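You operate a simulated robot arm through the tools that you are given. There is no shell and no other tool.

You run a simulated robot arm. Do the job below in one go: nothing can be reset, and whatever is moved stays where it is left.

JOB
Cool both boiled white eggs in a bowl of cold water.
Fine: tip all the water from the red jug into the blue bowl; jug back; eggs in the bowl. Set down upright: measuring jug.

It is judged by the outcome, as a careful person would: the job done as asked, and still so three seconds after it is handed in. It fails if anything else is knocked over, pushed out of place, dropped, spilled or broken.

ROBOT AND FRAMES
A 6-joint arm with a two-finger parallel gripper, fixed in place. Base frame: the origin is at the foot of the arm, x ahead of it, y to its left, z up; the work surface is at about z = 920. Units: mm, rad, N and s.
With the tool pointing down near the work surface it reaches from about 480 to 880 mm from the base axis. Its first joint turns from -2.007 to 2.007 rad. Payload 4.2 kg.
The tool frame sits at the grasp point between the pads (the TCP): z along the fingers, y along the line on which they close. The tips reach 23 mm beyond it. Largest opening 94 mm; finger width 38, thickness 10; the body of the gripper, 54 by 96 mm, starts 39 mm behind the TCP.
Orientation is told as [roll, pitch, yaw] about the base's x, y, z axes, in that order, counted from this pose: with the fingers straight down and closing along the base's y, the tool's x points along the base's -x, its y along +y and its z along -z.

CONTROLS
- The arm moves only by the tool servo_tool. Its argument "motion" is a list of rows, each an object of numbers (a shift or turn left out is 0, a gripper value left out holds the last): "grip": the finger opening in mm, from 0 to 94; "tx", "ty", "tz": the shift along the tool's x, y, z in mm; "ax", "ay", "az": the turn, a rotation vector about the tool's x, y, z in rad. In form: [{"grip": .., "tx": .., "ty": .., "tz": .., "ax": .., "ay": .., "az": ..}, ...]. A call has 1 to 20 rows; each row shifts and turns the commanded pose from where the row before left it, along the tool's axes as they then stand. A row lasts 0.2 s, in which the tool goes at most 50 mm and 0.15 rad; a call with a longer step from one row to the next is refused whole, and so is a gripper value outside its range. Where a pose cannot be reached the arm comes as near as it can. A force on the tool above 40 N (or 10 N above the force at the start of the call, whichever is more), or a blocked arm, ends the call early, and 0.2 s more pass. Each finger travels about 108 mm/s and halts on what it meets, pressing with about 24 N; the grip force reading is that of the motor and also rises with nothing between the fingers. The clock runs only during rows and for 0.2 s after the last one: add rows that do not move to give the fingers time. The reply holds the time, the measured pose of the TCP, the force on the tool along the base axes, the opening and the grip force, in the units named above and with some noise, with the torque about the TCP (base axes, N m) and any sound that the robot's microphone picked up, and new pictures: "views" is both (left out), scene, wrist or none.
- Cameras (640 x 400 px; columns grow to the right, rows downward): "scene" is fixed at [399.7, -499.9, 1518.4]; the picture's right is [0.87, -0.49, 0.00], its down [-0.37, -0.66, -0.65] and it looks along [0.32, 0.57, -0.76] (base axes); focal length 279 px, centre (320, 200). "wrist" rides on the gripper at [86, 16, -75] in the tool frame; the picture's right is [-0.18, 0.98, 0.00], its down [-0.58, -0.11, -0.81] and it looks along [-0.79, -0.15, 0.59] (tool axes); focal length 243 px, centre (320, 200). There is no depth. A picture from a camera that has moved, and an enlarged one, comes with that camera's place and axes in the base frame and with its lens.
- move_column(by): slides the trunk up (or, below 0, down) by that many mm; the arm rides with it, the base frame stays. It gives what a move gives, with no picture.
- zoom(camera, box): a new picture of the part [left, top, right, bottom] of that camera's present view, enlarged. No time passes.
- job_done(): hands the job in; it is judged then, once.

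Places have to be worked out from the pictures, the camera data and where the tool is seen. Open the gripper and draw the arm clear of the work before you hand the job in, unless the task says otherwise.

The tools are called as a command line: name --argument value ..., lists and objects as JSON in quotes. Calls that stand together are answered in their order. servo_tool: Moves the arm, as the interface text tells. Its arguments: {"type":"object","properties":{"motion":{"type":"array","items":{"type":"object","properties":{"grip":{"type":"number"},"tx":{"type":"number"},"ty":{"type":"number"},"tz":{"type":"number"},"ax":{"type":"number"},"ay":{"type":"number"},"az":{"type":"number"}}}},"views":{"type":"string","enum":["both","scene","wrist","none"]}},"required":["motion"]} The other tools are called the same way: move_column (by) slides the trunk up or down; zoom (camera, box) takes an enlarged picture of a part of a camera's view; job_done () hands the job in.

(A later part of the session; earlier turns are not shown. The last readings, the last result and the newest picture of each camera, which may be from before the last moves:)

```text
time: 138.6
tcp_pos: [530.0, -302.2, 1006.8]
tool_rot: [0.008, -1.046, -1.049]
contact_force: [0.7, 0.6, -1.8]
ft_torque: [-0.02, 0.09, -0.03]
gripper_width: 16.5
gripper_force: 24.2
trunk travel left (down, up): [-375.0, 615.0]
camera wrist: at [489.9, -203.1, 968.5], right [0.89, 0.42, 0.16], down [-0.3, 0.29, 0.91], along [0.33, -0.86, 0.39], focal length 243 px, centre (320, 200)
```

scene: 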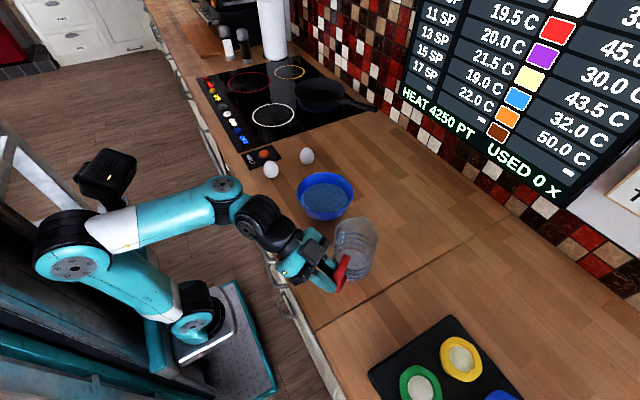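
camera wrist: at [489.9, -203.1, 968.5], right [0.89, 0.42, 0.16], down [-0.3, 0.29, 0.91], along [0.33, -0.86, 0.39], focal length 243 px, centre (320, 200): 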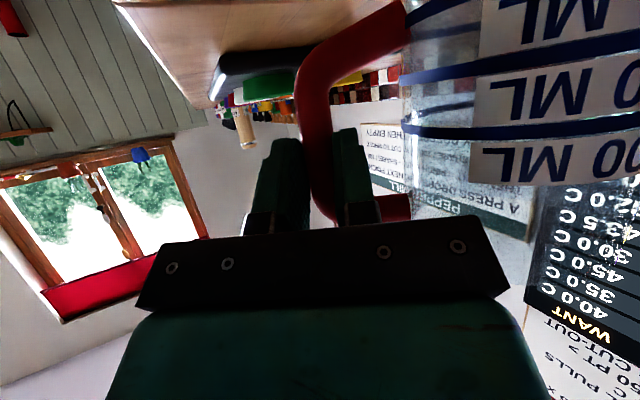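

servo_tool --motion '[{"tx": 1.3, "tz": 0.75}, {"tx": 1.3, "tz": 0.75}, {}, {}]' --views "none"

servo_tool --motion '[{"tx": 1.3, "tz": 0.75}, {}, {}]' --views "none"

servo_tool --motion '[{"tx": 1.3, "tz": 0.75}, {}, {}]' --views "scene"

zoom --camera "scene" --box '[270, 200, 390, 310]'

```text
time: 139.6
tcp_pos: [531.0, -302.7, 1004.6]
tool_rot: [0.012, -1.046, -1.048]
contact_force: [-0.7, 0.1, 6.1]
ft_torque: [-0.09, -0.27, -0.01]
gripper_width: 16.3
gripper_force: 24.3
trunk travel left (down, up): [-375.0, 615.0]
```

```text
time: 140.4
tcp_pos: [529.8, -303.0, 1004.6]
tool_rot: [0.015, -1.049, -1.053]
contact_force: [-5.6, -1.9, 18.5]
ft_torque: [-0.12, -0.61, -0.11]
gripper_width: 16.3
gripper_force: 24.0
trunk travel left (down, up): [-375.0, 615.0]
```

```text
time: 141.2
tcp_pos: [529.7, -303.4, 1001.5]
tool_rot: [0.013, -1.047, -1.048]
contact_force: [-7.6, -4.6, 22.6]
ft_torque: [-0.21, -0.51, -0.15]
gripper_width: 16.5
gripper_force: 24.3
trunk travel left (down, up): [-375.0, 615.0]
```

scene: 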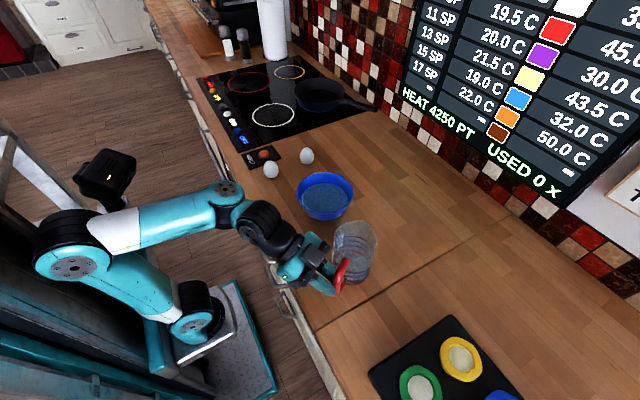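

```text
3.64 times, centred on (330, 255) of scene
camera zoom: at [399.7, -499.9, 1518.4], right [0.87, -0.49, 0.0], down [-0.37, -0.66, -0.65], along [0.32, 0.57, -0.76], focal length 1013 px, centre (284, 0)
```

zoom: 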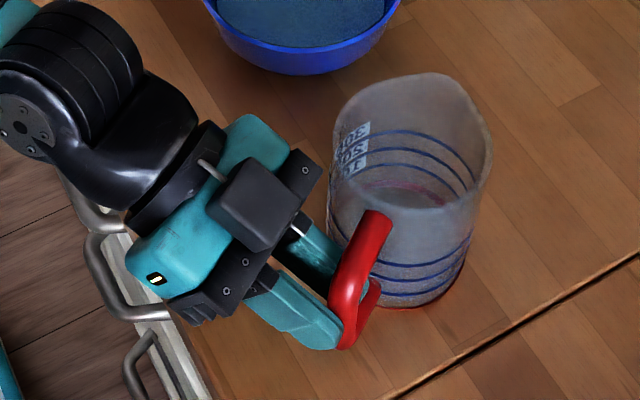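

The spout-side edge of the base is touching first, pressing at about 20 N, because the jug is tilted a few degrees in the grip. I'll lift 5 mm, roll back about 3.5° to level it, and shift a few millimetres towards its original spot.

servo_tool --motion '[{"tx": -2.2, "tz": -1.25}, {"tx": -2.2, "tz": -1.25}, {"ax": -0.0152, "az": 0.0265}, {"ax": -0.0152, "az": 0.0265}, {"tx": 1.7, "ty": -1.5, "tz": -3}, {}, {}]' --views "scene"

zoom --camera "scene" --box '[270, 200, 390, 310]'

```text
time: 142.8
tcp_pos: [528.3, -300.9, 1005.4]
tool_rot: [0.13, -1.041, -1.152]
contact_force: [-0.8, 0.2, -1.2]
ft_torque: [-0.02, 0.12, -0.02]
gripper_width: 16.2
gripper_force: 24.3
trunk travel left (down, up): [-375.0, 615.0]
```

scene: 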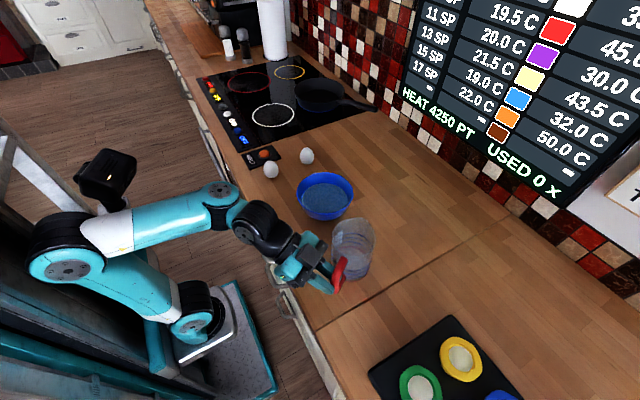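

```text
3.64 times, centred on (330, 255) of scene
camera zoom: at [399.7, -499.9, 1518.4], right [0.87, -0.49, 0.0], down [-0.37, -0.66, -0.65], along [0.32, 0.57, -0.76], focal length 1013 px, centre (284, 0)
```

zoom: 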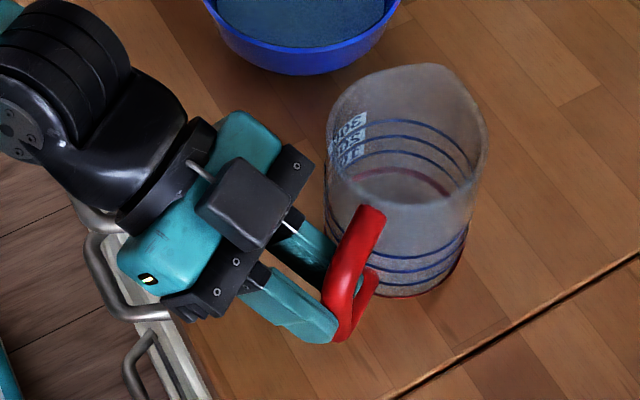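

servo_tool --motion '[{"tx": 1.73, "ty": -0.1, "tz": 1}, {}, {}]' --views "none"

servo_tool --motion '[{"tx": 1.73, "ty": -0.1, "tz": 1}, {}, {}]' --views "none"

servo_tool --motion '[{"tx": 1.3, "ty": -0.1, "tz": 0.75}, {}, {}]' --views "none"

```text
time: 143.6
tcp_pos: [527.2, -301.1, 1005.0]
tool_rot: [0.131, -1.043, -1.152]
contact_force: [0.5, 0.4, -1.7]
ft_torque: [-0.07, 0.08, -0.05]
gripper_width: 16.3
gripper_force: 24.3
trunk travel left (down, up): [-375.0, 615.0]
```

```text
time: 144.4
tcp_pos: [528.1, -299.9, 1001.3]
tool_rot: [0.132, -1.041, -1.152]
contact_force: [0.6, -0.1, -1.3]
ft_torque: [-0.01, 0.13, 0.0]
gripper_width: 16.1
gripper_force: 24.8
trunk travel left (down, up): [-375.0, 615.0]
```

```text
time: 145.2
tcp_pos: [527.4, -300.6, 1000.4]
tool_rot: [0.129, -1.044, -1.151]
contact_force: [0.3, -0.3, -1.8]
ft_torque: [-0.06, 0.11, -0.04]
gripper_width: 16.2
gripper_force: 23.9
trunk travel left (down, up): [-375.0, 615.0]
```

Not touching yet, so I'll keep creeping down.

servo_tool --motion '[{"tx": 1.3, "ty": -0.1, "tz": 0.75}, {}, {}]' --views "none"

servo_tool --motion '[{"tx": 1.3, "ty": -0.1, "tz": 0.75}, {}, {}]' --views "none"

servo_tool --motion '[{"tx": 0.9, "ty": -0.1, "tz": 0.5}, {}, {}]' --views "wrist"

```text
time: 146.0
tcp_pos: [528.4, -301.1, 998.3]
tool_rot: [0.133, -1.042, -1.154]
contact_force: [-1.1, -1.8, 2.6]
ft_torque: [-0.08, -0.03, -0.04]
gripper_width: 16.2
gripper_force: 23.8
trunk travel left (down, up): [-375.0, 615.0]
```

```text
time: 146.8
tcp_pos: [528.5, -300.3, 997.6]
tool_rot: [0.135, -1.042, -1.157]
contact_force: [-2.6, -2.5, 13.5]
ft_torque: [-0.04, -0.5, -0.14]
gripper_width: 16.5
gripper_force: 23.9
trunk travel left (down, up): [-375.0, 615.0]
```

```text
time: 147.6
tcp_pos: [527.0, -300.3, 996.9]
tool_rot: [0.135, -1.044, -1.157]
contact_force: [-6.7, -4.2, 22.1]
ft_torque: [-0.05, -0.64, -0.1]
gripper_width: 16.5
gripper_force: 24.2
trunk travel left (down, up): [-375.0, 615.0]
camera wrist: at [488.8, -199.7, 960.7], right [0.88, 0.41, 0.23], down [-0.35, 0.27, 0.9], along [0.31, -0.87, 0.38], focal length 243 px, centre (320, 200)
```

wrist: 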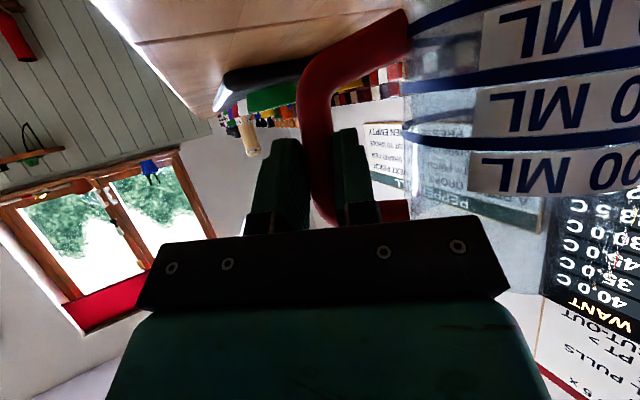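

The torque shows that the handle-side edge is actually the one touching, so the tilt is the other way and my correction went in the wrong direction. I'll raise 20 mm, roll about 7.5° the other way, and measure the bar's verticality in the wrist view.

servo_tool --motion '[{"tx": -8.65, "ty": 0.6, "tz": -5}, {"tx": -8.65, "ty": 0.6, "tz": -5}, {"ax": 0.0324, "az": -0.0564}, {"ax": 0.0324, "az": -0.0564}, {}, {}]' --views "both"

zoom --camera "wrist" --box '[270, 40, 430, 240]'

zoom --camera "scene" --box '[270, 190, 390, 300]'

```text
time: 149.0
tcp_pos: [528.7, -300.2, 1014.6]
tool_rot: [-0.129, -1.041, -0.926]
contact_force: [-0.1, -0.2, -1.0]
ft_torque: [-0.06, 0.1, 0.04]
gripper_width: 16.1
gripper_force: 23.9
trunk travel left (down, up): [-375.0, 615.0]
camera wrist: at [485.2, -201.5, 977.0], right [0.9, 0.42, 0.1], down [-0.25, 0.32, 0.91], along [0.36, -0.85, 0.4], focal length 243 px, centre (320, 200)
```

scene: 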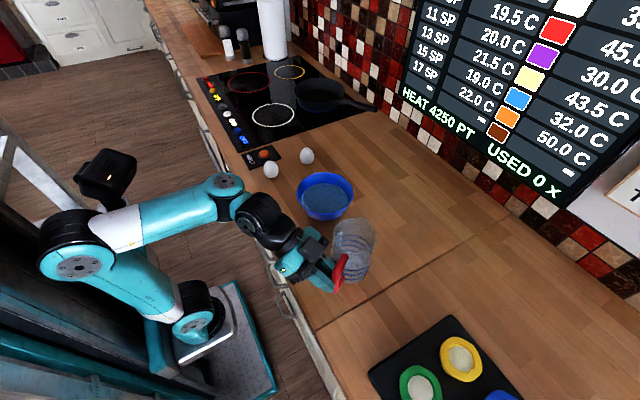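
wrist: 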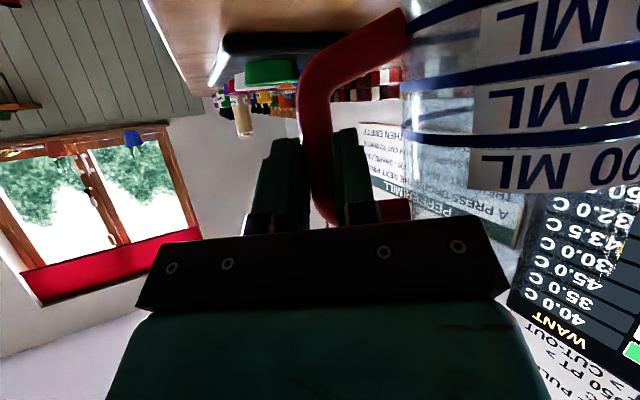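

```text
2.00 times, centred on (350, 140) of wrist
camera zoom: at [485.2, -201.5, 977.0], right [0.9, 0.42, 0.1], down [-0.25, 0.32, 0.91], along [0.36, -0.85, 0.4], focal length 485 px, centre (260, 320)
```

zoom: 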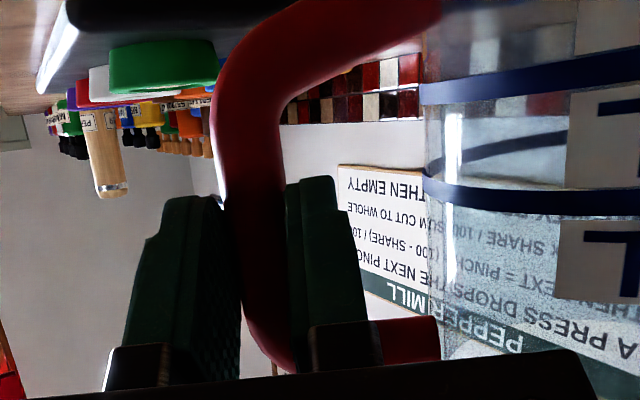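

```text
3.64 times, centred on (330, 245) of scene
camera zoom: at [399.7, -499.9, 1518.4], right [0.87, -0.49, 0.0], down [-0.37, -0.66, -0.65], along [0.32, 0.57, -0.76], focal length 1013 px, centre (284, 36)
```

zoom: 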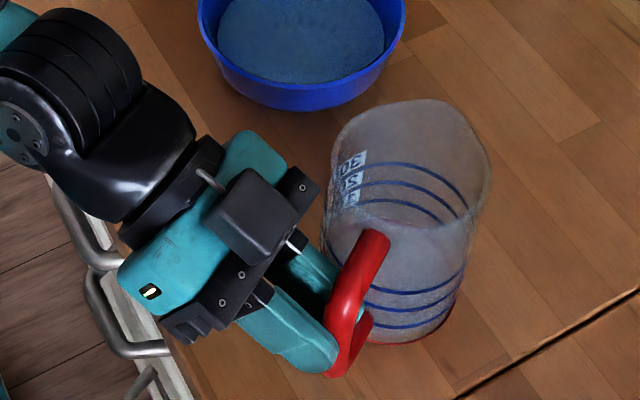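

The bar's lean now matches a vertical jug within about 1°. I'll lower again carefully.

servo_tool --motion '[{"tx": 3.45, "ty": 0.3, "tz": 2}, {"tx": 2.6, "ty": 0.2, "tz": 1.5}, {}, {}]' --views "none"

servo_tool --motion '[{"tx": 1.73, "ty": 0.1, "tz": 1}, {}, {}]' --views "none"

servo_tool --motion '[{"tx": 1.73, "ty": 0.1, "tz": 1}, {}, {}]' --views "none"

```text
time: 150.0
tcp_pos: [526.7, -300.2, 1009.0]
tool_rot: [-0.127, -1.043, -0.93]
contact_force: [-1.7, -0.6, 1.5]
ft_torque: [0.1, -0.28, -0.04]
gripper_width: 16.2
gripper_force: 24.0
trunk travel left (down, up): [-375.0, 615.0]
```

```text
time: 150.8
tcp_pos: [527.4, -299.5, 1007.0]
tool_rot: [-0.125, -1.044, -0.93]
contact_force: [-2.2, -1.9, 8.7]
ft_torque: [0.29, -0.81, -0.09]
gripper_width: 16.4
gripper_force: 22.9
trunk travel left (down, up): [-375.0, 615.0]
```

```text
time: 151.6
tcp_pos: [527.5, -300.3, 1005.4]
tool_rot: [-0.128, -1.045, -0.928]
contact_force: [-2.9, -1.7, 7.0]
ft_torque: [0.27, -0.73, -0.02]
gripper_width: 17.5
gripper_force: 23.6
trunk travel left (down, up): [-375.0, 615.0]
```

Now the spout-side edge touches first, so level lies in between. I'll roll back about 2.3° and feel for flat contact.

servo_tool --motion '[{"ax": -0.0199, "az": 0.0347}, {}, {}]' --views "none"

servo_tool --motion '[{"tx": 1.3, "ty": 0.05, "tz": 0.75}, {}, {}]' --views "none"

servo_tool --motion '[{"tx": 1.3, "ty": 0.05, "tz": 0.75}, {}, {}]' --views "none"

```text
time: 152.4
tcp_pos: [528.0, -301.7, 1004.5]
tool_rot: [-0.05, -1.043, -0.996]
contact_force: [0.8, 0.0, -1.3]
ft_torque: [-0.05, 0.07, 0.02]
gripper_width: 16.0
gripper_force: 24.0
trunk travel left (down, up): [-375.0, 615.0]
```

```text
time: 153.2
tcp_pos: [527.4, -301.8, 1003.0]
tool_rot: [-0.048, -1.045, -0.998]
contact_force: [-1.3, -1.5, 4.2]
ft_torque: [0.17, -0.44, -0.03]
gripper_width: 16.4
gripper_force: 24.0
trunk travel left (down, up): [-375.0, 615.0]
```

```text
time: 154.0
tcp_pos: [528.4, -301.7, 1002.2]
tool_rot: [-0.047, -1.045, -0.999]
contact_force: [-2.4, -0.9, 6.9]
ft_torque: [0.18, -0.82, -0.11]
gripper_width: 16.3
gripper_force: 24.2
trunk travel left (down, up): [-375.0, 615.0]
```

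Still the spout-side edge. I'll roll back a further 2°.

servo_tool --motion '[{"ax": -0.0174, "az": 0.0304}, {}, {}]' --views "none"

servo_tool --motion '[{"tx": 1.3, "tz": 0.75}, {}, {}]' --views "none"

servo_tool --motion '[{"tx": 1.3, "tz": 0.75}, {}, {}]' --views "none"

```text
time: 154.8
tcp_pos: [528.1, -301.2, 1001.6]
tool_rot: [0.02, -1.046, -1.056]
contact_force: [0.2, -0.4, -2.1]
ft_torque: [-0.04, 0.1, 0.01]
gripper_width: 16.2
gripper_force: 24.1
trunk travel left (down, up): [-375.0, 615.0]
```

```text
time: 155.6
tcp_pos: [527.3, -300.5, 999.9]
tool_rot: [0.022, -1.045, -1.06]
contact_force: [0.7, -0.4, -0.4]
ft_torque: [0.01, 0.0, -0.01]
gripper_width: 16.1
gripper_force: 23.6
trunk travel left (down, up): [-375.0, 615.0]
```

```text
time: 156.4
tcp_pos: [527.9, -302.0, 1000.2]
tool_rot: [0.023, -1.049, -1.061]
contact_force: [-3.0, -0.9, 10.9]
ft_torque: [0.12, -0.34, 0.02]
gripper_width: 16.2
gripper_force: 24.4
trunk travel left (down, up): [-375.0, 615.0]
```

Contact is now flat to within a fraction of a degree. I'll ease off 0.8 mm so nothing is being pushed, then open the fingers gradually to the 40 mm entry width.

servo_tool --motion '[{"tx": -0.7, "tz": -0.4}, {}, {"grip": 19}, {"grip": 22}, {"grip": 28}, {"grip": 34}, {"grip": 40}, {}]' --views "both"

zoom --camera "scene" --box '[270, 200, 390, 310]'

zoom --camera "wrist" --box '[210, 0, 460, 240]'

```text
time: 158.2
tcp_pos: [527.0, -301.8, 999.6]
tool_rot: [0.021, -1.046, -1.057]
contact_force: [0.7, 0.4, -0.6]
ft_torque: [0.03, 0.0, -0.01]
gripper_width: 39.7
gripper_force: 0.2
trunk travel left (down, up): [-375.0, 615.0]
camera wrist: at [487.0, -201.8, 962.2], right [0.89, 0.42, 0.17], down [-0.31, 0.29, 0.91], along [0.33, -0.86, 0.39], focal length 243 px, centre (320, 200)
```

scene: 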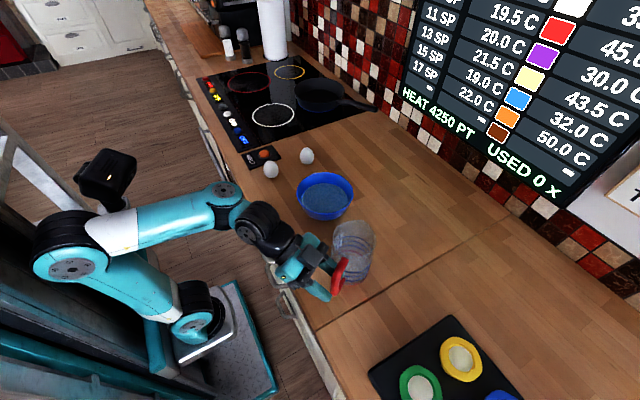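
wrist: 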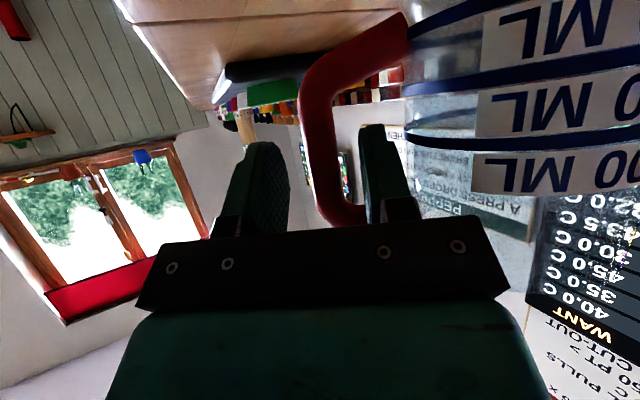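

```text
3.64 times, centred on (330, 255) of scene
camera zoom: at [399.7, -499.9, 1518.4], right [0.87, -0.49, 0.0], down [-0.37, -0.66, -0.65], along [0.32, 0.57, -0.76], focal length 1013 px, centre (284, 0)
```

zoom: 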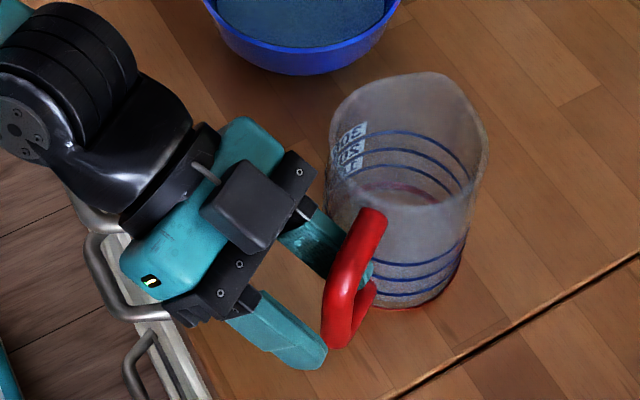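

```text
1.67 times, centred on (335, 120) of wrist
camera zoom: at [487.0, -201.8, 962.2], right [0.89, 0.42, 0.17], down [-0.31, 0.29, 0.91], along [0.33, -0.86, 0.39], focal length 404 px, centre (295, 333)
```

zoom: 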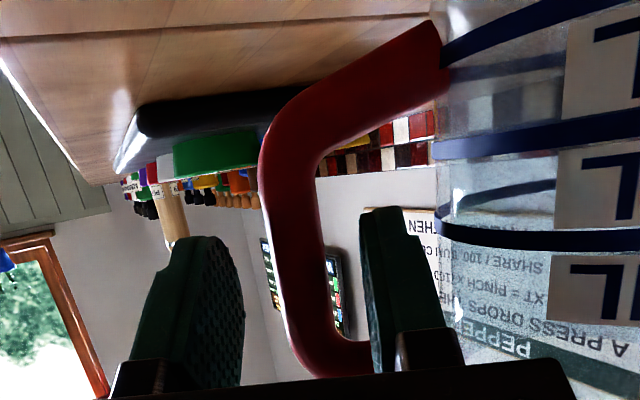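

The jug stands upright within a few millimetres of its original place, and the fingers are clear of the bar. I'll lower the tool 3.5 mm to centre the finger in the loop again, then back straight out along the tool axis.

servo_tool --motion '[{"tx": 3, "tz": 1.75}, {"tz": -6}, {"tz": -8}, {"tz": -8}, {"tz": -8}, {"tz": -8}, {"tz": -8}, {"tz": -8}, {}]' --views "both"

zoom --camera "scene" --box '[270, 200, 390, 310]'

```text
time: 160.2
tcp_pos: [514.6, -259.6, 1023.9]
tool_rot: [0.019, -1.046, -1.057]
contact_force: [-0.9, 0.0, 0.1]
ft_torque: [-0.01, 0.02, 0.0]
gripper_width: 40.0
gripper_force: 0.1
out of reach, approached as far as the arm can: row 6, 7
trunk travel left (down, up): [-375.0, 615.0]
camera wrist: at [473.3, -159.2, 986.3], right [0.89, 0.42, 0.17], down [-0.31, 0.29, 0.91], along [0.33, -0.86, 0.39], focal length 243 px, centre (320, 200)
```

scene: 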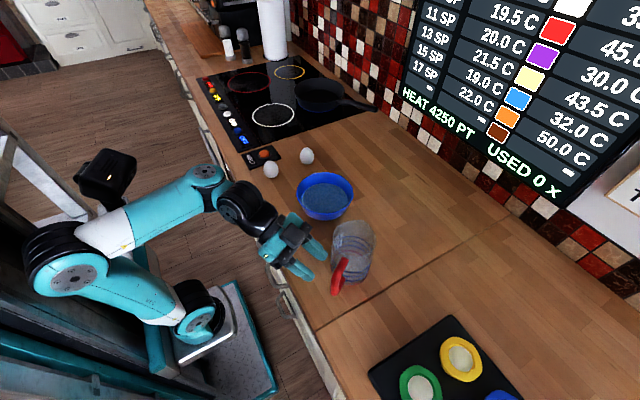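
wrist: 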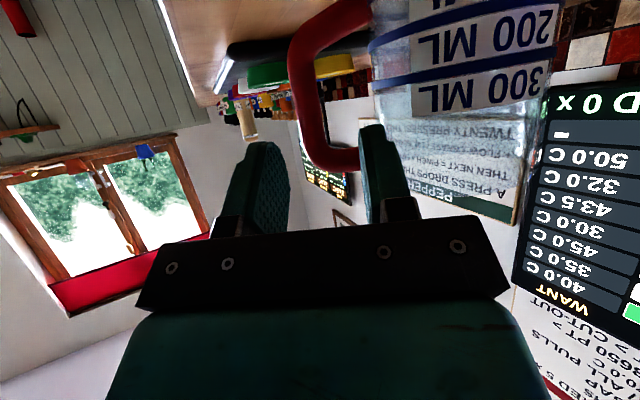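

```text
3.64 times, centred on (330, 255) of scene
camera zoom: at [399.7, -499.9, 1518.4], right [0.87, -0.49, 0.0], down [-0.37, -0.66, -0.65], along [0.32, 0.57, -0.76], focal length 1013 px, centre (284, 0)
```

zoom: 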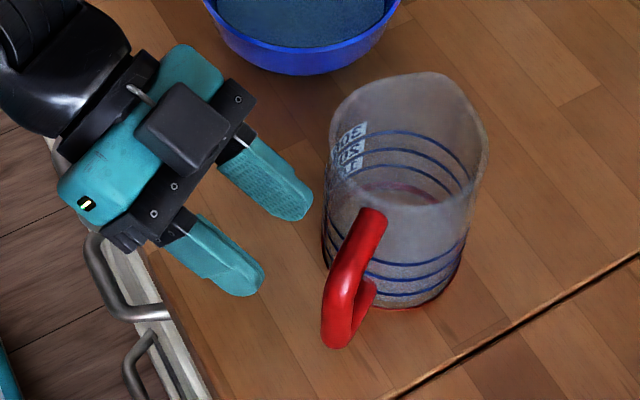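

The fingers are clear of the handle. I'll raise straight up with the trunk (+400 mm), then bring the tool back to pointing down for the eggs.

move_column --by 400

servo_tool --motion '[{"ay": 0.1494, "grip": 60}, {"ay": 0.1494}, {"ay": 0.1494}, {"ay": 0.1494}, {"ay": 0.1494}, {"ay": 0.1494}, {"ay": 0.1494}, {"az": -0.145}, {"az": -0.145}, {"az": -0.145}, {"az": -0.145}, {}, {}]' --views "scene"

```text
time: 164.1
tcp_pos: [513.1, -259.2, 1424.2]
tool_rot: [0.017, -1.046, -1.057]
contact_force: [0.2, 0.5, 0.3]
ft_torque: [0.0, 0.01, -0.01]
gripper_width: 39.9
gripper_force: 0.0
trunk travel left (down, up): [-775.0, 215.0]
```

```text
time: 166.9
tcp_pos: [524.2, -260.5, 1409.0]
tool_rot: [-0.011, -0.087, -0.459]
contact_force: [0.1, -0.3, -0.3]
ft_torque: [0.01, 0.01, 0.02]
gripper_width: 60.1
gripper_force: 0.1
out of reach, approached as far as the arm can: row 6, 7
trunk travel left (down, up): [-775.0, 215.0]
```

scene: 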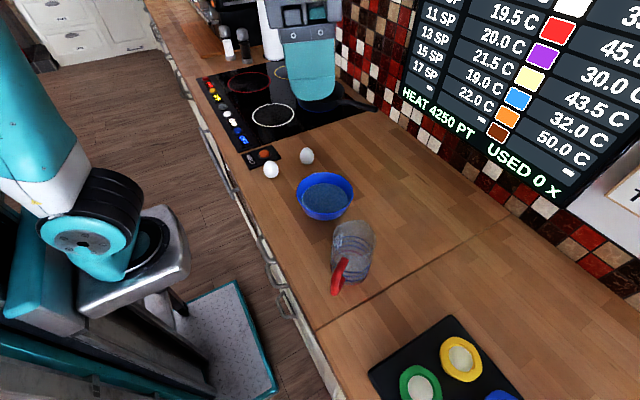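

I'm too high for a straight-down tool here, close to the wrist singularity. I'll tilt outwards a little and descend into the comfortable zone before straightening the tool.

servo_tool --motion '[{"ay": -0.15}, {"ay": -0.15}, {"tx": 11.3, "tz": 27.8}, {"tx": 11.3, "tz": 27.8}, {"tx": 11.3, "tz": 27.8}, {"tx": 11.3, "tz": 27.8}, {"tx": 11.3, "tz": 27.8}, {}]' --views "none"

```text
time: 168.7
tcp_pos: [507.5, -288.4, 1267.3]
tool_rot: [-0.076, -0.299, -0.449]
contact_force: [-0.3, -0.2, 0.1]
ft_torque: [0.03, 0.0, 0.0]
gripper_width: 60.0
gripper_force: 0.0
out of reach, approached as far as the arm can: row 1, 2
trunk travel left (down, up): [-775.0, 215.0]
```

servo_tool --motion '[{"ax": -0.076}, {"tz": 25}, {"ay": 0.1}, {"ay": 0.1}, {"ay": 0.099}, {}, {}]' --views "scene"

```text
time: 170.3
tcp_pos: [514.6, -290.7, 1242.8]
tool_rot: [-0.001, 0.002, -0.45]
contact_force: [-0.5, -0.5, 0.2]
ft_torque: [-0.01, -0.02, -0.01]
gripper_width: 59.8
gripper_force: 0.1
trunk travel left (down, up): [-775.0, 215.0]
```

scene: 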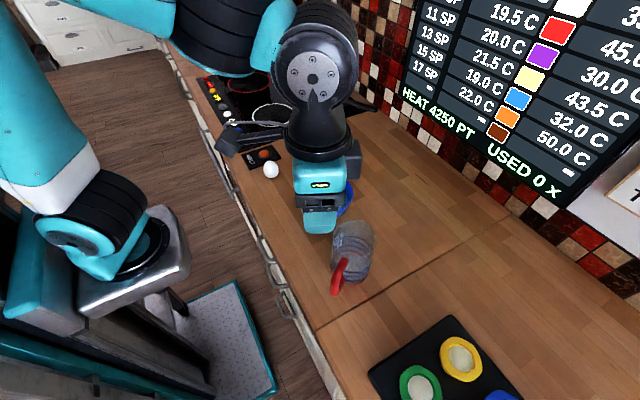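

Back in the normal tool-down posture. Now I'll move across to look at the eggs and the bowl from above.

servo_tool --motion '[{"tx": 21.2, "ty": 40.7, "tz": 1.9}, {"tx": 21.2, "ty": 40.7, "tz": 1.9}, {"tx": 21.2, "ty": 40.7, "tz": 1.9}, {"tx": 21.2, "ty": 40.7, "tz": 1.9}, {"tx": 21.2, "ty": 40.7, "tz": 1.9}, {"tx": 21.2, "ty": 40.7, "tz": 1.9}, {"tx": 21.2, "ty": 40.7, "tz": 1.9}, {"az": -0.15}, {"az": -0.15}, {"az": -0.15}, {}, {}]' --views "both"

zoom --camera "wrist" --box '[160, 0, 560, 180]'

zoom --camera "scene" --box '[230, 130, 370, 230]'

```text
time: 172.9
tcp_pos: [505.0, 32.5, 1229.5]
tool_rot: [0.0, 0.0, 0.001]
contact_force: [-0.1, -0.3, -1.3]
ft_torque: [0.02, 0.0, -0.02]
gripper_width: 59.9
gripper_force: 0.1
trunk travel left (down, up): [-775.0, 215.0]
camera wrist: at [419.1, 46.3, 1304.0], right [0.18, 0.98, 0.0], down [0.58, -0.11, 0.81], along [0.79, -0.15, -0.59], focal length 243 px, centre (320, 200)
```

scene: 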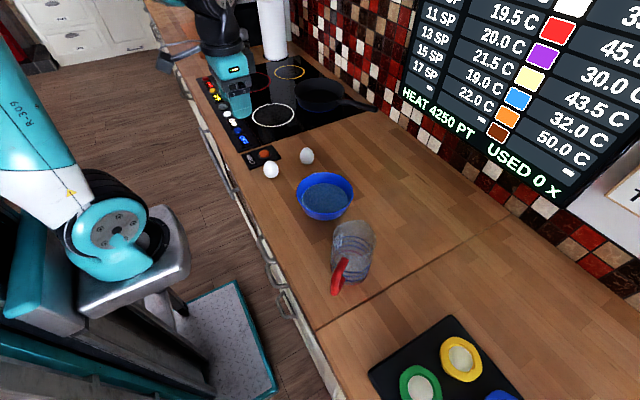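
wrist: 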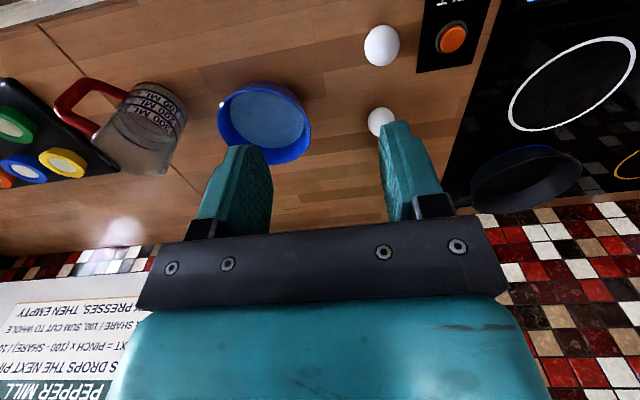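

```text
1.60 times, centred on (360, 90) of wrist
camera zoom: at [419.1, 46.3, 1304.0], right [0.18, 0.98, 0.0], down [0.58, -0.11, 0.81], along [0.79, -0.15, -0.59], focal length 388 px, centre (256, 376)
```

zoom: 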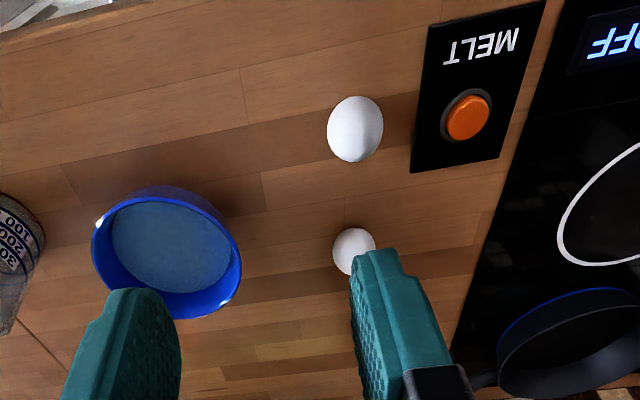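

```text
4.00 times, centred on (300, 180) of scene
camera zoom: at [399.7, -499.9, 1518.4], right [0.87, -0.49, 0.0], down [-0.37, -0.66, -0.65], along [0.32, 0.57, -0.76], focal length 1115 px, centre (400, 280)
```

zoom: 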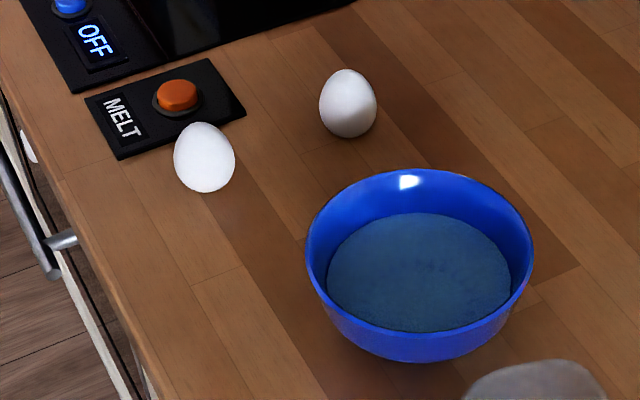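

Both cameras agree the eggs stand upright, with centres at z ≈ 950. Egg 2 is near (690,102) and egg 1 near (570,101), each about 45 mm wide. The water sits about 17 mm below the bowl rim, so there is room for both. I'll take egg 2 first: descend, then move above it with the fingers open 66 mm.

servo_tool --motion '[{"grip": 66, "tz": 40}, {"tz": 40}, {"tz": 40}, {"tx": -37, "ty": 14}, {"tx": -37, "ty": 14}, {"tx": -37, "ty": 14}, {"tx": -37, "ty": 14}, {"tx": -37, "ty": 14}, {}, {}]' --views "both"

zoom --camera "scene" --box '[240, 90, 360, 190]'

```text
time: 175.1
tcp_pos: [690.4, 103.0, 1113.1]
tool_rot: [0.0, 0.0, -0.002]
contact_force: [0.6, -0.5, -0.4]
ft_torque: [0.02, -0.04, -0.03]
gripper_width: 66.1
gripper_force: 0.1
trunk travel left (down, up): [-775.0, 215.0]
camera wrist: at [604.1, 117.7, 1187.1], right [0.18, 0.98, 0.0], down [0.58, -0.11, 0.81], along [0.79, -0.15, -0.59], focal length 243 px, centre (320, 200)
```

scene: 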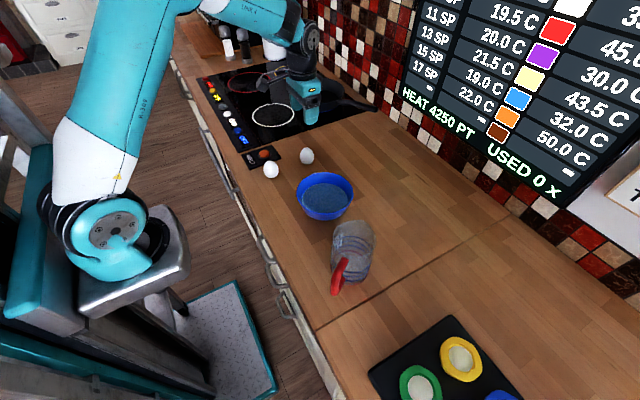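
wrist: 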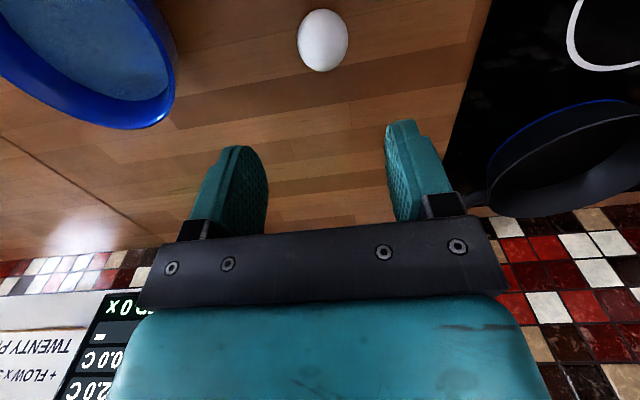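

```text
4.00 times, centred on (300, 140) of scene
camera zoom: at [399.7, -499.9, 1518.4], right [0.87, -0.49, 0.0], down [-0.37, -0.66, -0.65], along [0.32, 0.57, -0.76], focal length 1115 px, centre (400, 440)
```

zoom: 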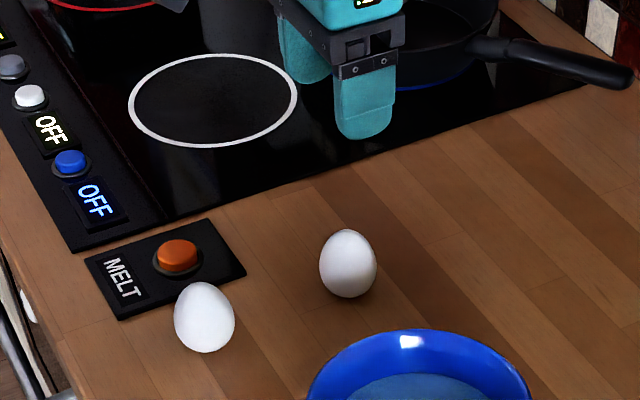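

Egg 2 is confirmed at about (691.4,102.8), upright and directly below the gripper. I'll descend in two stages, checking the straddle part-way.

servo_tool --motion '[{"tx": -1, "tz": 30}, {"tz": 30}, {"tz": 30}, {"tz": 20}, {}, {}]' --views "both"

zoom --camera "scene" --box '[240, 90, 360, 190]'

```text
time: 176.5
tcp_pos: [690.1, 101.6, 1001.3]
tool_rot: [0.002, 0.001, -0.001]
contact_force: [0.5, 0.5, -0.4]
ft_torque: [0.0, 0.0, 0.01]
gripper_width: 65.8
gripper_force: 0.0
trunk travel left (down, up): [-775.0, 215.0]
camera wrist: at [604.0, 116.3, 1075.9], right [0.18, 0.98, 0.0], down [0.58, -0.11, 0.81], along [0.79, -0.15, -0.59], focal length 243 px, centre (320, 200)
```

scene: 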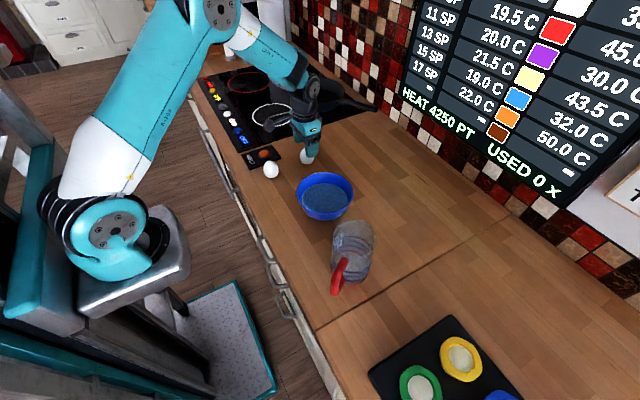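
wrist: 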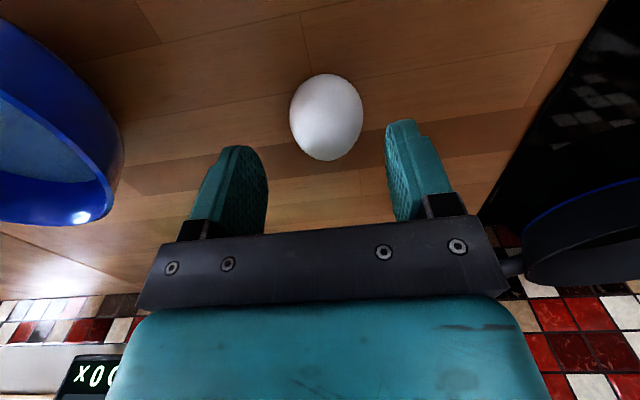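

```text
4.00 times, centred on (300, 140) of scene
camera zoom: at [399.7, -499.9, 1518.4], right [0.87, -0.49, 0.0], down [-0.37, -0.66, -0.65], along [0.32, 0.57, -0.76], focal length 1115 px, centre (400, 440)
```

zoom: 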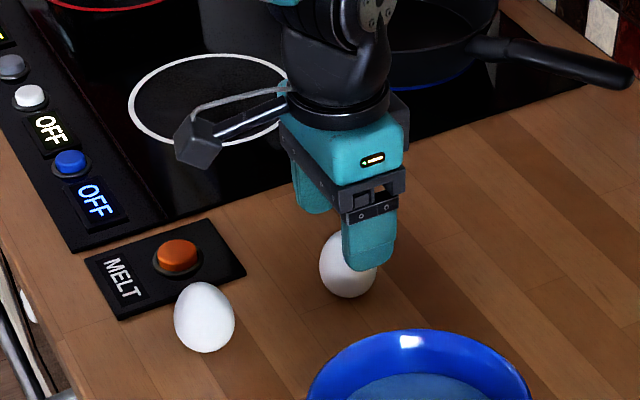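

The egg is centred between the fingers. I'll descend the last 49 mm and close gently.

servo_tool --motion '[{"ty": 1.2, "tz": 15}, {"tz": 15}, {"tz": 12}, {"tz": 7}, {}, {"grip": 52}, {"grip": 44}, {"grip": 30}, {"grip": 10}, {}, {}]' --views "both"

zoom --camera "scene" --box '[240, 90, 360, 190]'

```text
time: 178.9
tcp_pos: [690.5, 105.0, 952.5]
tool_rot: [0.0, 0.001, 0.001]
contact_force: [-1.0, 0.8, -1.0]
ft_torque: [0.01, 0.0, 0.02]
gripper_width: 41.6
gripper_force: 24.1
trunk travel left (down, up): [-775.0, 215.0]
camera wrist: at [604.1, 118.1, 1025.8], right [0.18, 0.98, 0.0], down [0.58, -0.11, 0.81], along [0.79, -0.15, -0.59], focal length 243 px, centre (320, 200)
```

scene: 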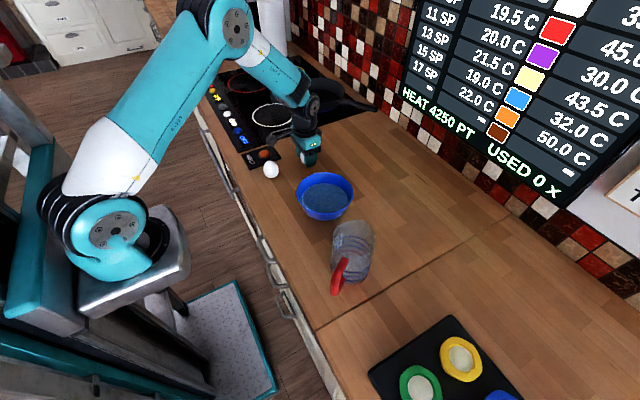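
wrist: 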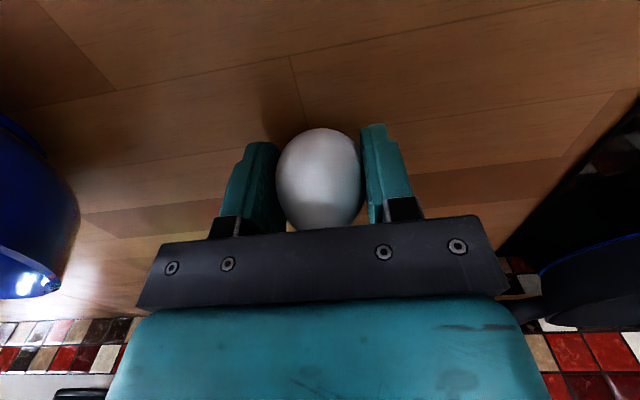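

```text
4.00 times, centred on (300, 140) of scene
camera zoom: at [399.7, -499.9, 1518.4], right [0.87, -0.49, 0.0], down [-0.37, -0.66, -0.65], along [0.32, 0.57, -0.76], focal length 1115 px, centre (400, 440)
```

zoom: 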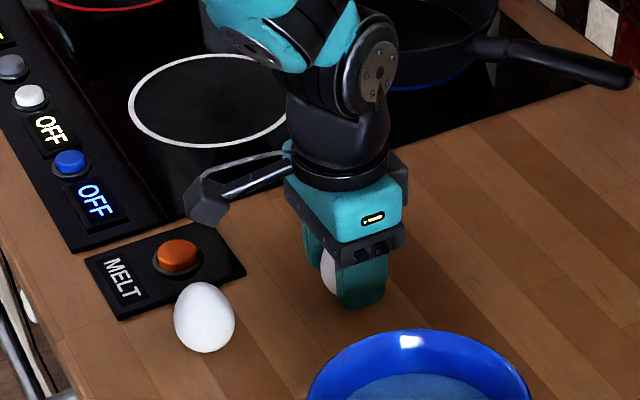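

I have egg 2 (41.6 mm, 24 N). I'll lift it straight up and carry it over the bowl.

servo_tool --motion '[{"tz": -15}, {"tz": -25}, {"tz": -25}, {"tz": -30}, {"tz": -30}, {}, {"tx": 6, "ty": -31}, {"tx": 6, "ty": -31}, {"tx": 6, "ty": -31}, {"tx": 6, "ty": -31}, {"tx": 6, "ty": -31}, {"tx": 6, "ty": -31}, {}, {}]' --views "both"

zoom --camera "scene" --box '[260, 110, 400, 230]'

```text
time: 181.9
tcp_pos: [654.5, -85.0, 1076.0]
tool_rot: [0.0, 0.001, 0.0]
contact_force: [-0.5, -0.8, -1.0]
ft_torque: [0.01, -0.02, -0.02]
gripper_width: 41.6
gripper_force: 23.6
trunk travel left (down, up): [-775.0, 215.0]
camera wrist: at [567.9, -69.7, 1151.0], right [0.18, 0.98, 0.0], down [0.58, -0.11, 0.81], along [0.79, -0.15, -0.59], focal length 243 px, centre (320, 200)
```

scene: 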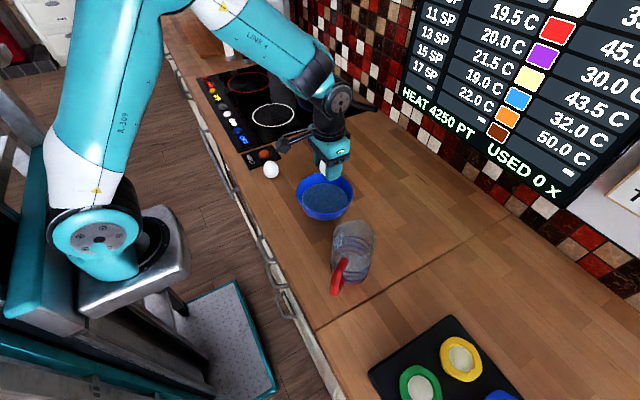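
wrist: 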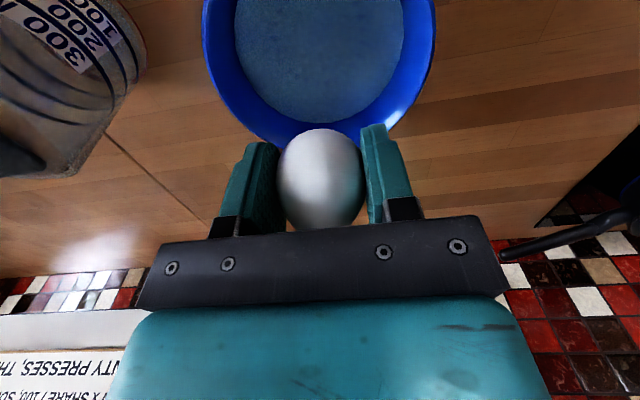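

```text
3.33 times, centred on (330, 170) of scene
camera zoom: at [399.7, -499.9, 1518.4], right [0.87, -0.49, 0.0], down [-0.37, -0.66, -0.65], along [0.32, 0.57, -0.76], focal length 929 px, centre (287, 300)
```

zoom: 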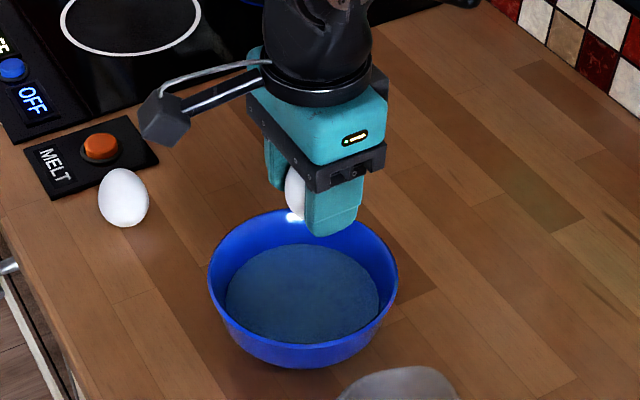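

The bowl centre works out at about (644,-83). I'll lower the egg into the water 10 mm beyond centre, slowly, down to TCP z 970.

servo_tool --motion '[{"tx": 0.5, "ty": 2, "tz": 20}, {"tz": 20}, {"tz": 20}, {"tz": 12}, {"tz": 10}, {"tz": 8}, {}, {}]' --views "both"

zoom --camera "scene" --box '[270, 120, 390, 230]'

```text
time: 183.7
tcp_pos: [655.1, -81.5, 986.8]
tool_rot: [0.002, 0.001, -0.001]
contact_force: [-0.7, 0.9, -1.1]
ft_torque: [0.01, -0.01, -0.01]
gripper_width: 41.7
gripper_force: 23.5
trunk travel left (down, up): [-775.0, 215.0]
camera wrist: at [568.5, -66.1, 1061.1], right [0.18, 0.98, 0.0], down [0.58, -0.11, 0.81], along [0.79, -0.15, -0.59], focal length 243 px, centre (320, 200)
```

scene: 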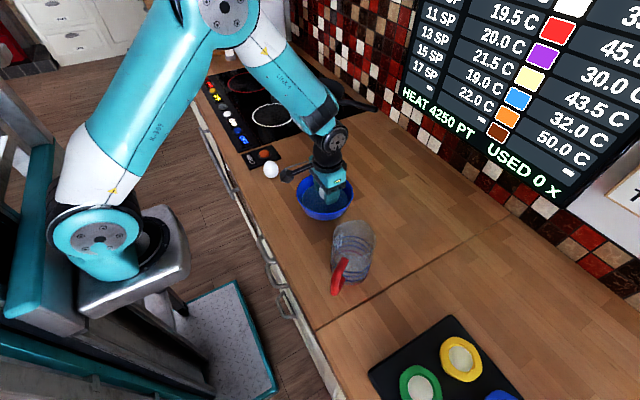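
wrist: 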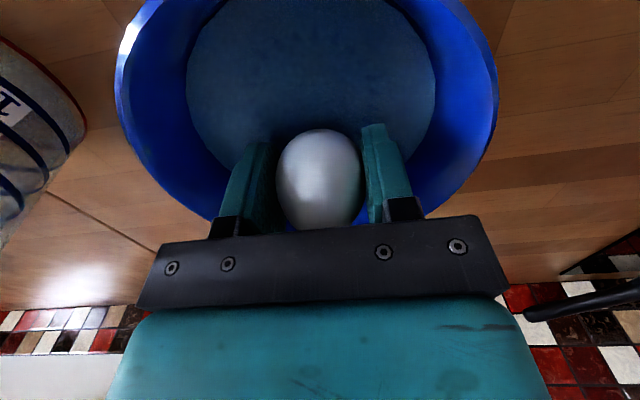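

```text
3.64 times, centred on (330, 175) of scene
camera zoom: at [399.7, -499.9, 1518.4], right [0.87, -0.49, 0.0], down [-0.37, -0.66, -0.65], along [0.32, 0.57, -0.76], focal length 1013 px, centre (284, 291)
```

zoom: 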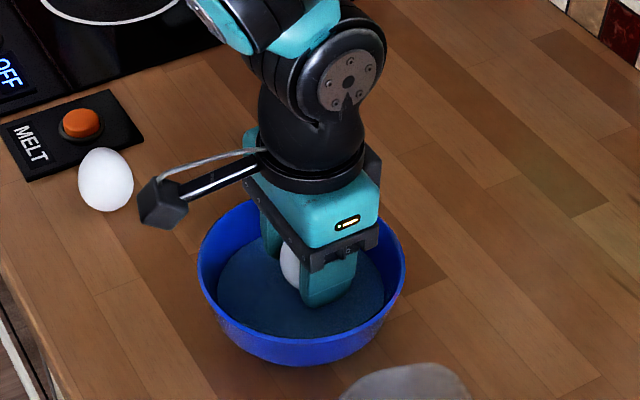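

The egg is half into the water, well inside the bowl. I'll lower 17 mm more and check for contact.

servo_tool --motion '[{"ty": -2, "tz": 5}, {"tz": 5}, {"tz": 4}, {"tz": 3}, {}, {}]' --views "none"

```text
time: 185.1
tcp_pos: [654.9, -81.9, 969.9]
tool_rot: [0.003, -0.001, -0.002]
contact_force: [0.1, 0.0, -0.5]
ft_torque: [0.0, 0.01, 0.02]
gripper_width: 41.5
gripper_force: 23.7
trunk travel left (down, up): [-775.0, 215.0]
```

No contact yet. I'll creep lower in small steps to keep the release height minimal.

servo_tool --motion '[{"tz": 2}, {"tz": 1.5}, {}, {}]' --views "none"

servo_tool --motion '[{"tz": 1.5}, {}, {}]' --views "none"

servo_tool --motion '[{"tz": 1.5}, {}, {}]' --views "both"

```text
time: 186.1
tcp_pos: [654.4, -82.0, 965.1]
tool_rot: [0.003, -0.002, 0.001]
contact_force: [-0.4, -0.6, -0.2]
ft_torque: [0.01, -0.01, 0.01]
gripper_width: 41.4
gripper_force: 24.4
trunk travel left (down, up): [-775.0, 215.0]
```

```text
time: 186.9
tcp_pos: [655.2, -82.7, 963.8]
tool_rot: [0.003, 0.001, 0.0]
contact_force: [0.4, -0.3, -0.4]
ft_torque: [-0.05, -0.02, -0.01]
gripper_width: 41.5
gripper_force: 23.9
trunk travel left (down, up): [-775.0, 215.0]
```

```text
time: 187.7
tcp_pos: [654.1, -82.6, 964.0]
tool_rot: [0.002, -0.001, -0.001]
contact_force: [0.2, 1.0, -0.6]
ft_torque: [-0.03, 0.02, -0.01]
gripper_width: 41.5
gripper_force: 24.5
trunk travel left (down, up): [-775.0, 215.0]
camera wrist: at [567.6, -68.4, 1037.2], right [0.18, 0.98, 0.0], down [0.58, -0.11, 0.81], along [0.79, -0.15, -0.59], focal length 243 px, centre (320, 200)
```

scene: 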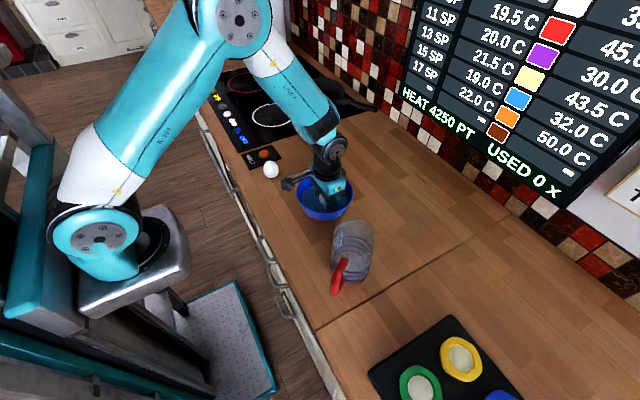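
wrist: 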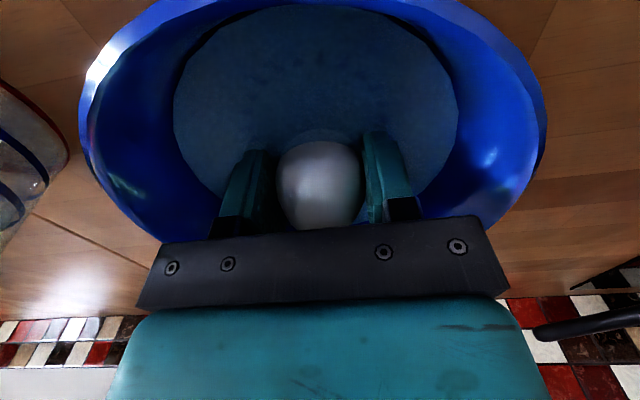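

The egg's bottom should now be within a few millimetres of the bowl floor, under water. I'll open slowly to release it.

servo_tool --motion '[{"grip": 43}, {"grip": 45}, {"grip": 48}, {"grip": 51}, {}, {}, {}]' --views "wrist"

```text
time: 189.3
tcp_pos: [653.2, -82.0, 964.2]
tool_rot: [0.002, 0.003, 0.0]
contact_force: [-0.6, -2.6, 2.3]
ft_torque: [0.0, -0.06, 0.02]
gripper_width: 49.9
gripper_force: 0.1
trunk travel left (down, up): [-775.0, 215.0]
camera wrist: at [567.5, -68.5, 1037.3], right [0.18, 0.98, 0.0], down [0.58, -0.11, 0.81], along [0.79, -0.15, -0.59], focal length 243 px, centre (320, 200)
```

wrist: 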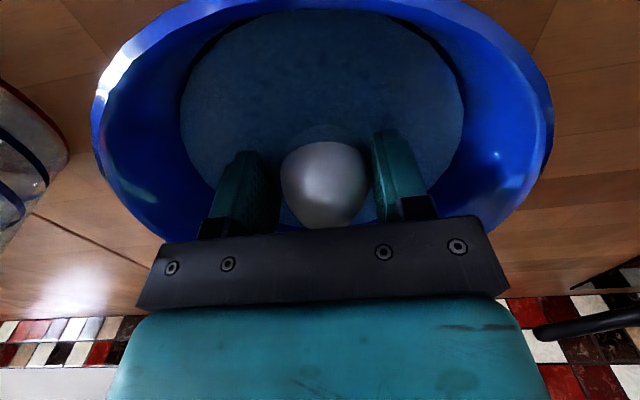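

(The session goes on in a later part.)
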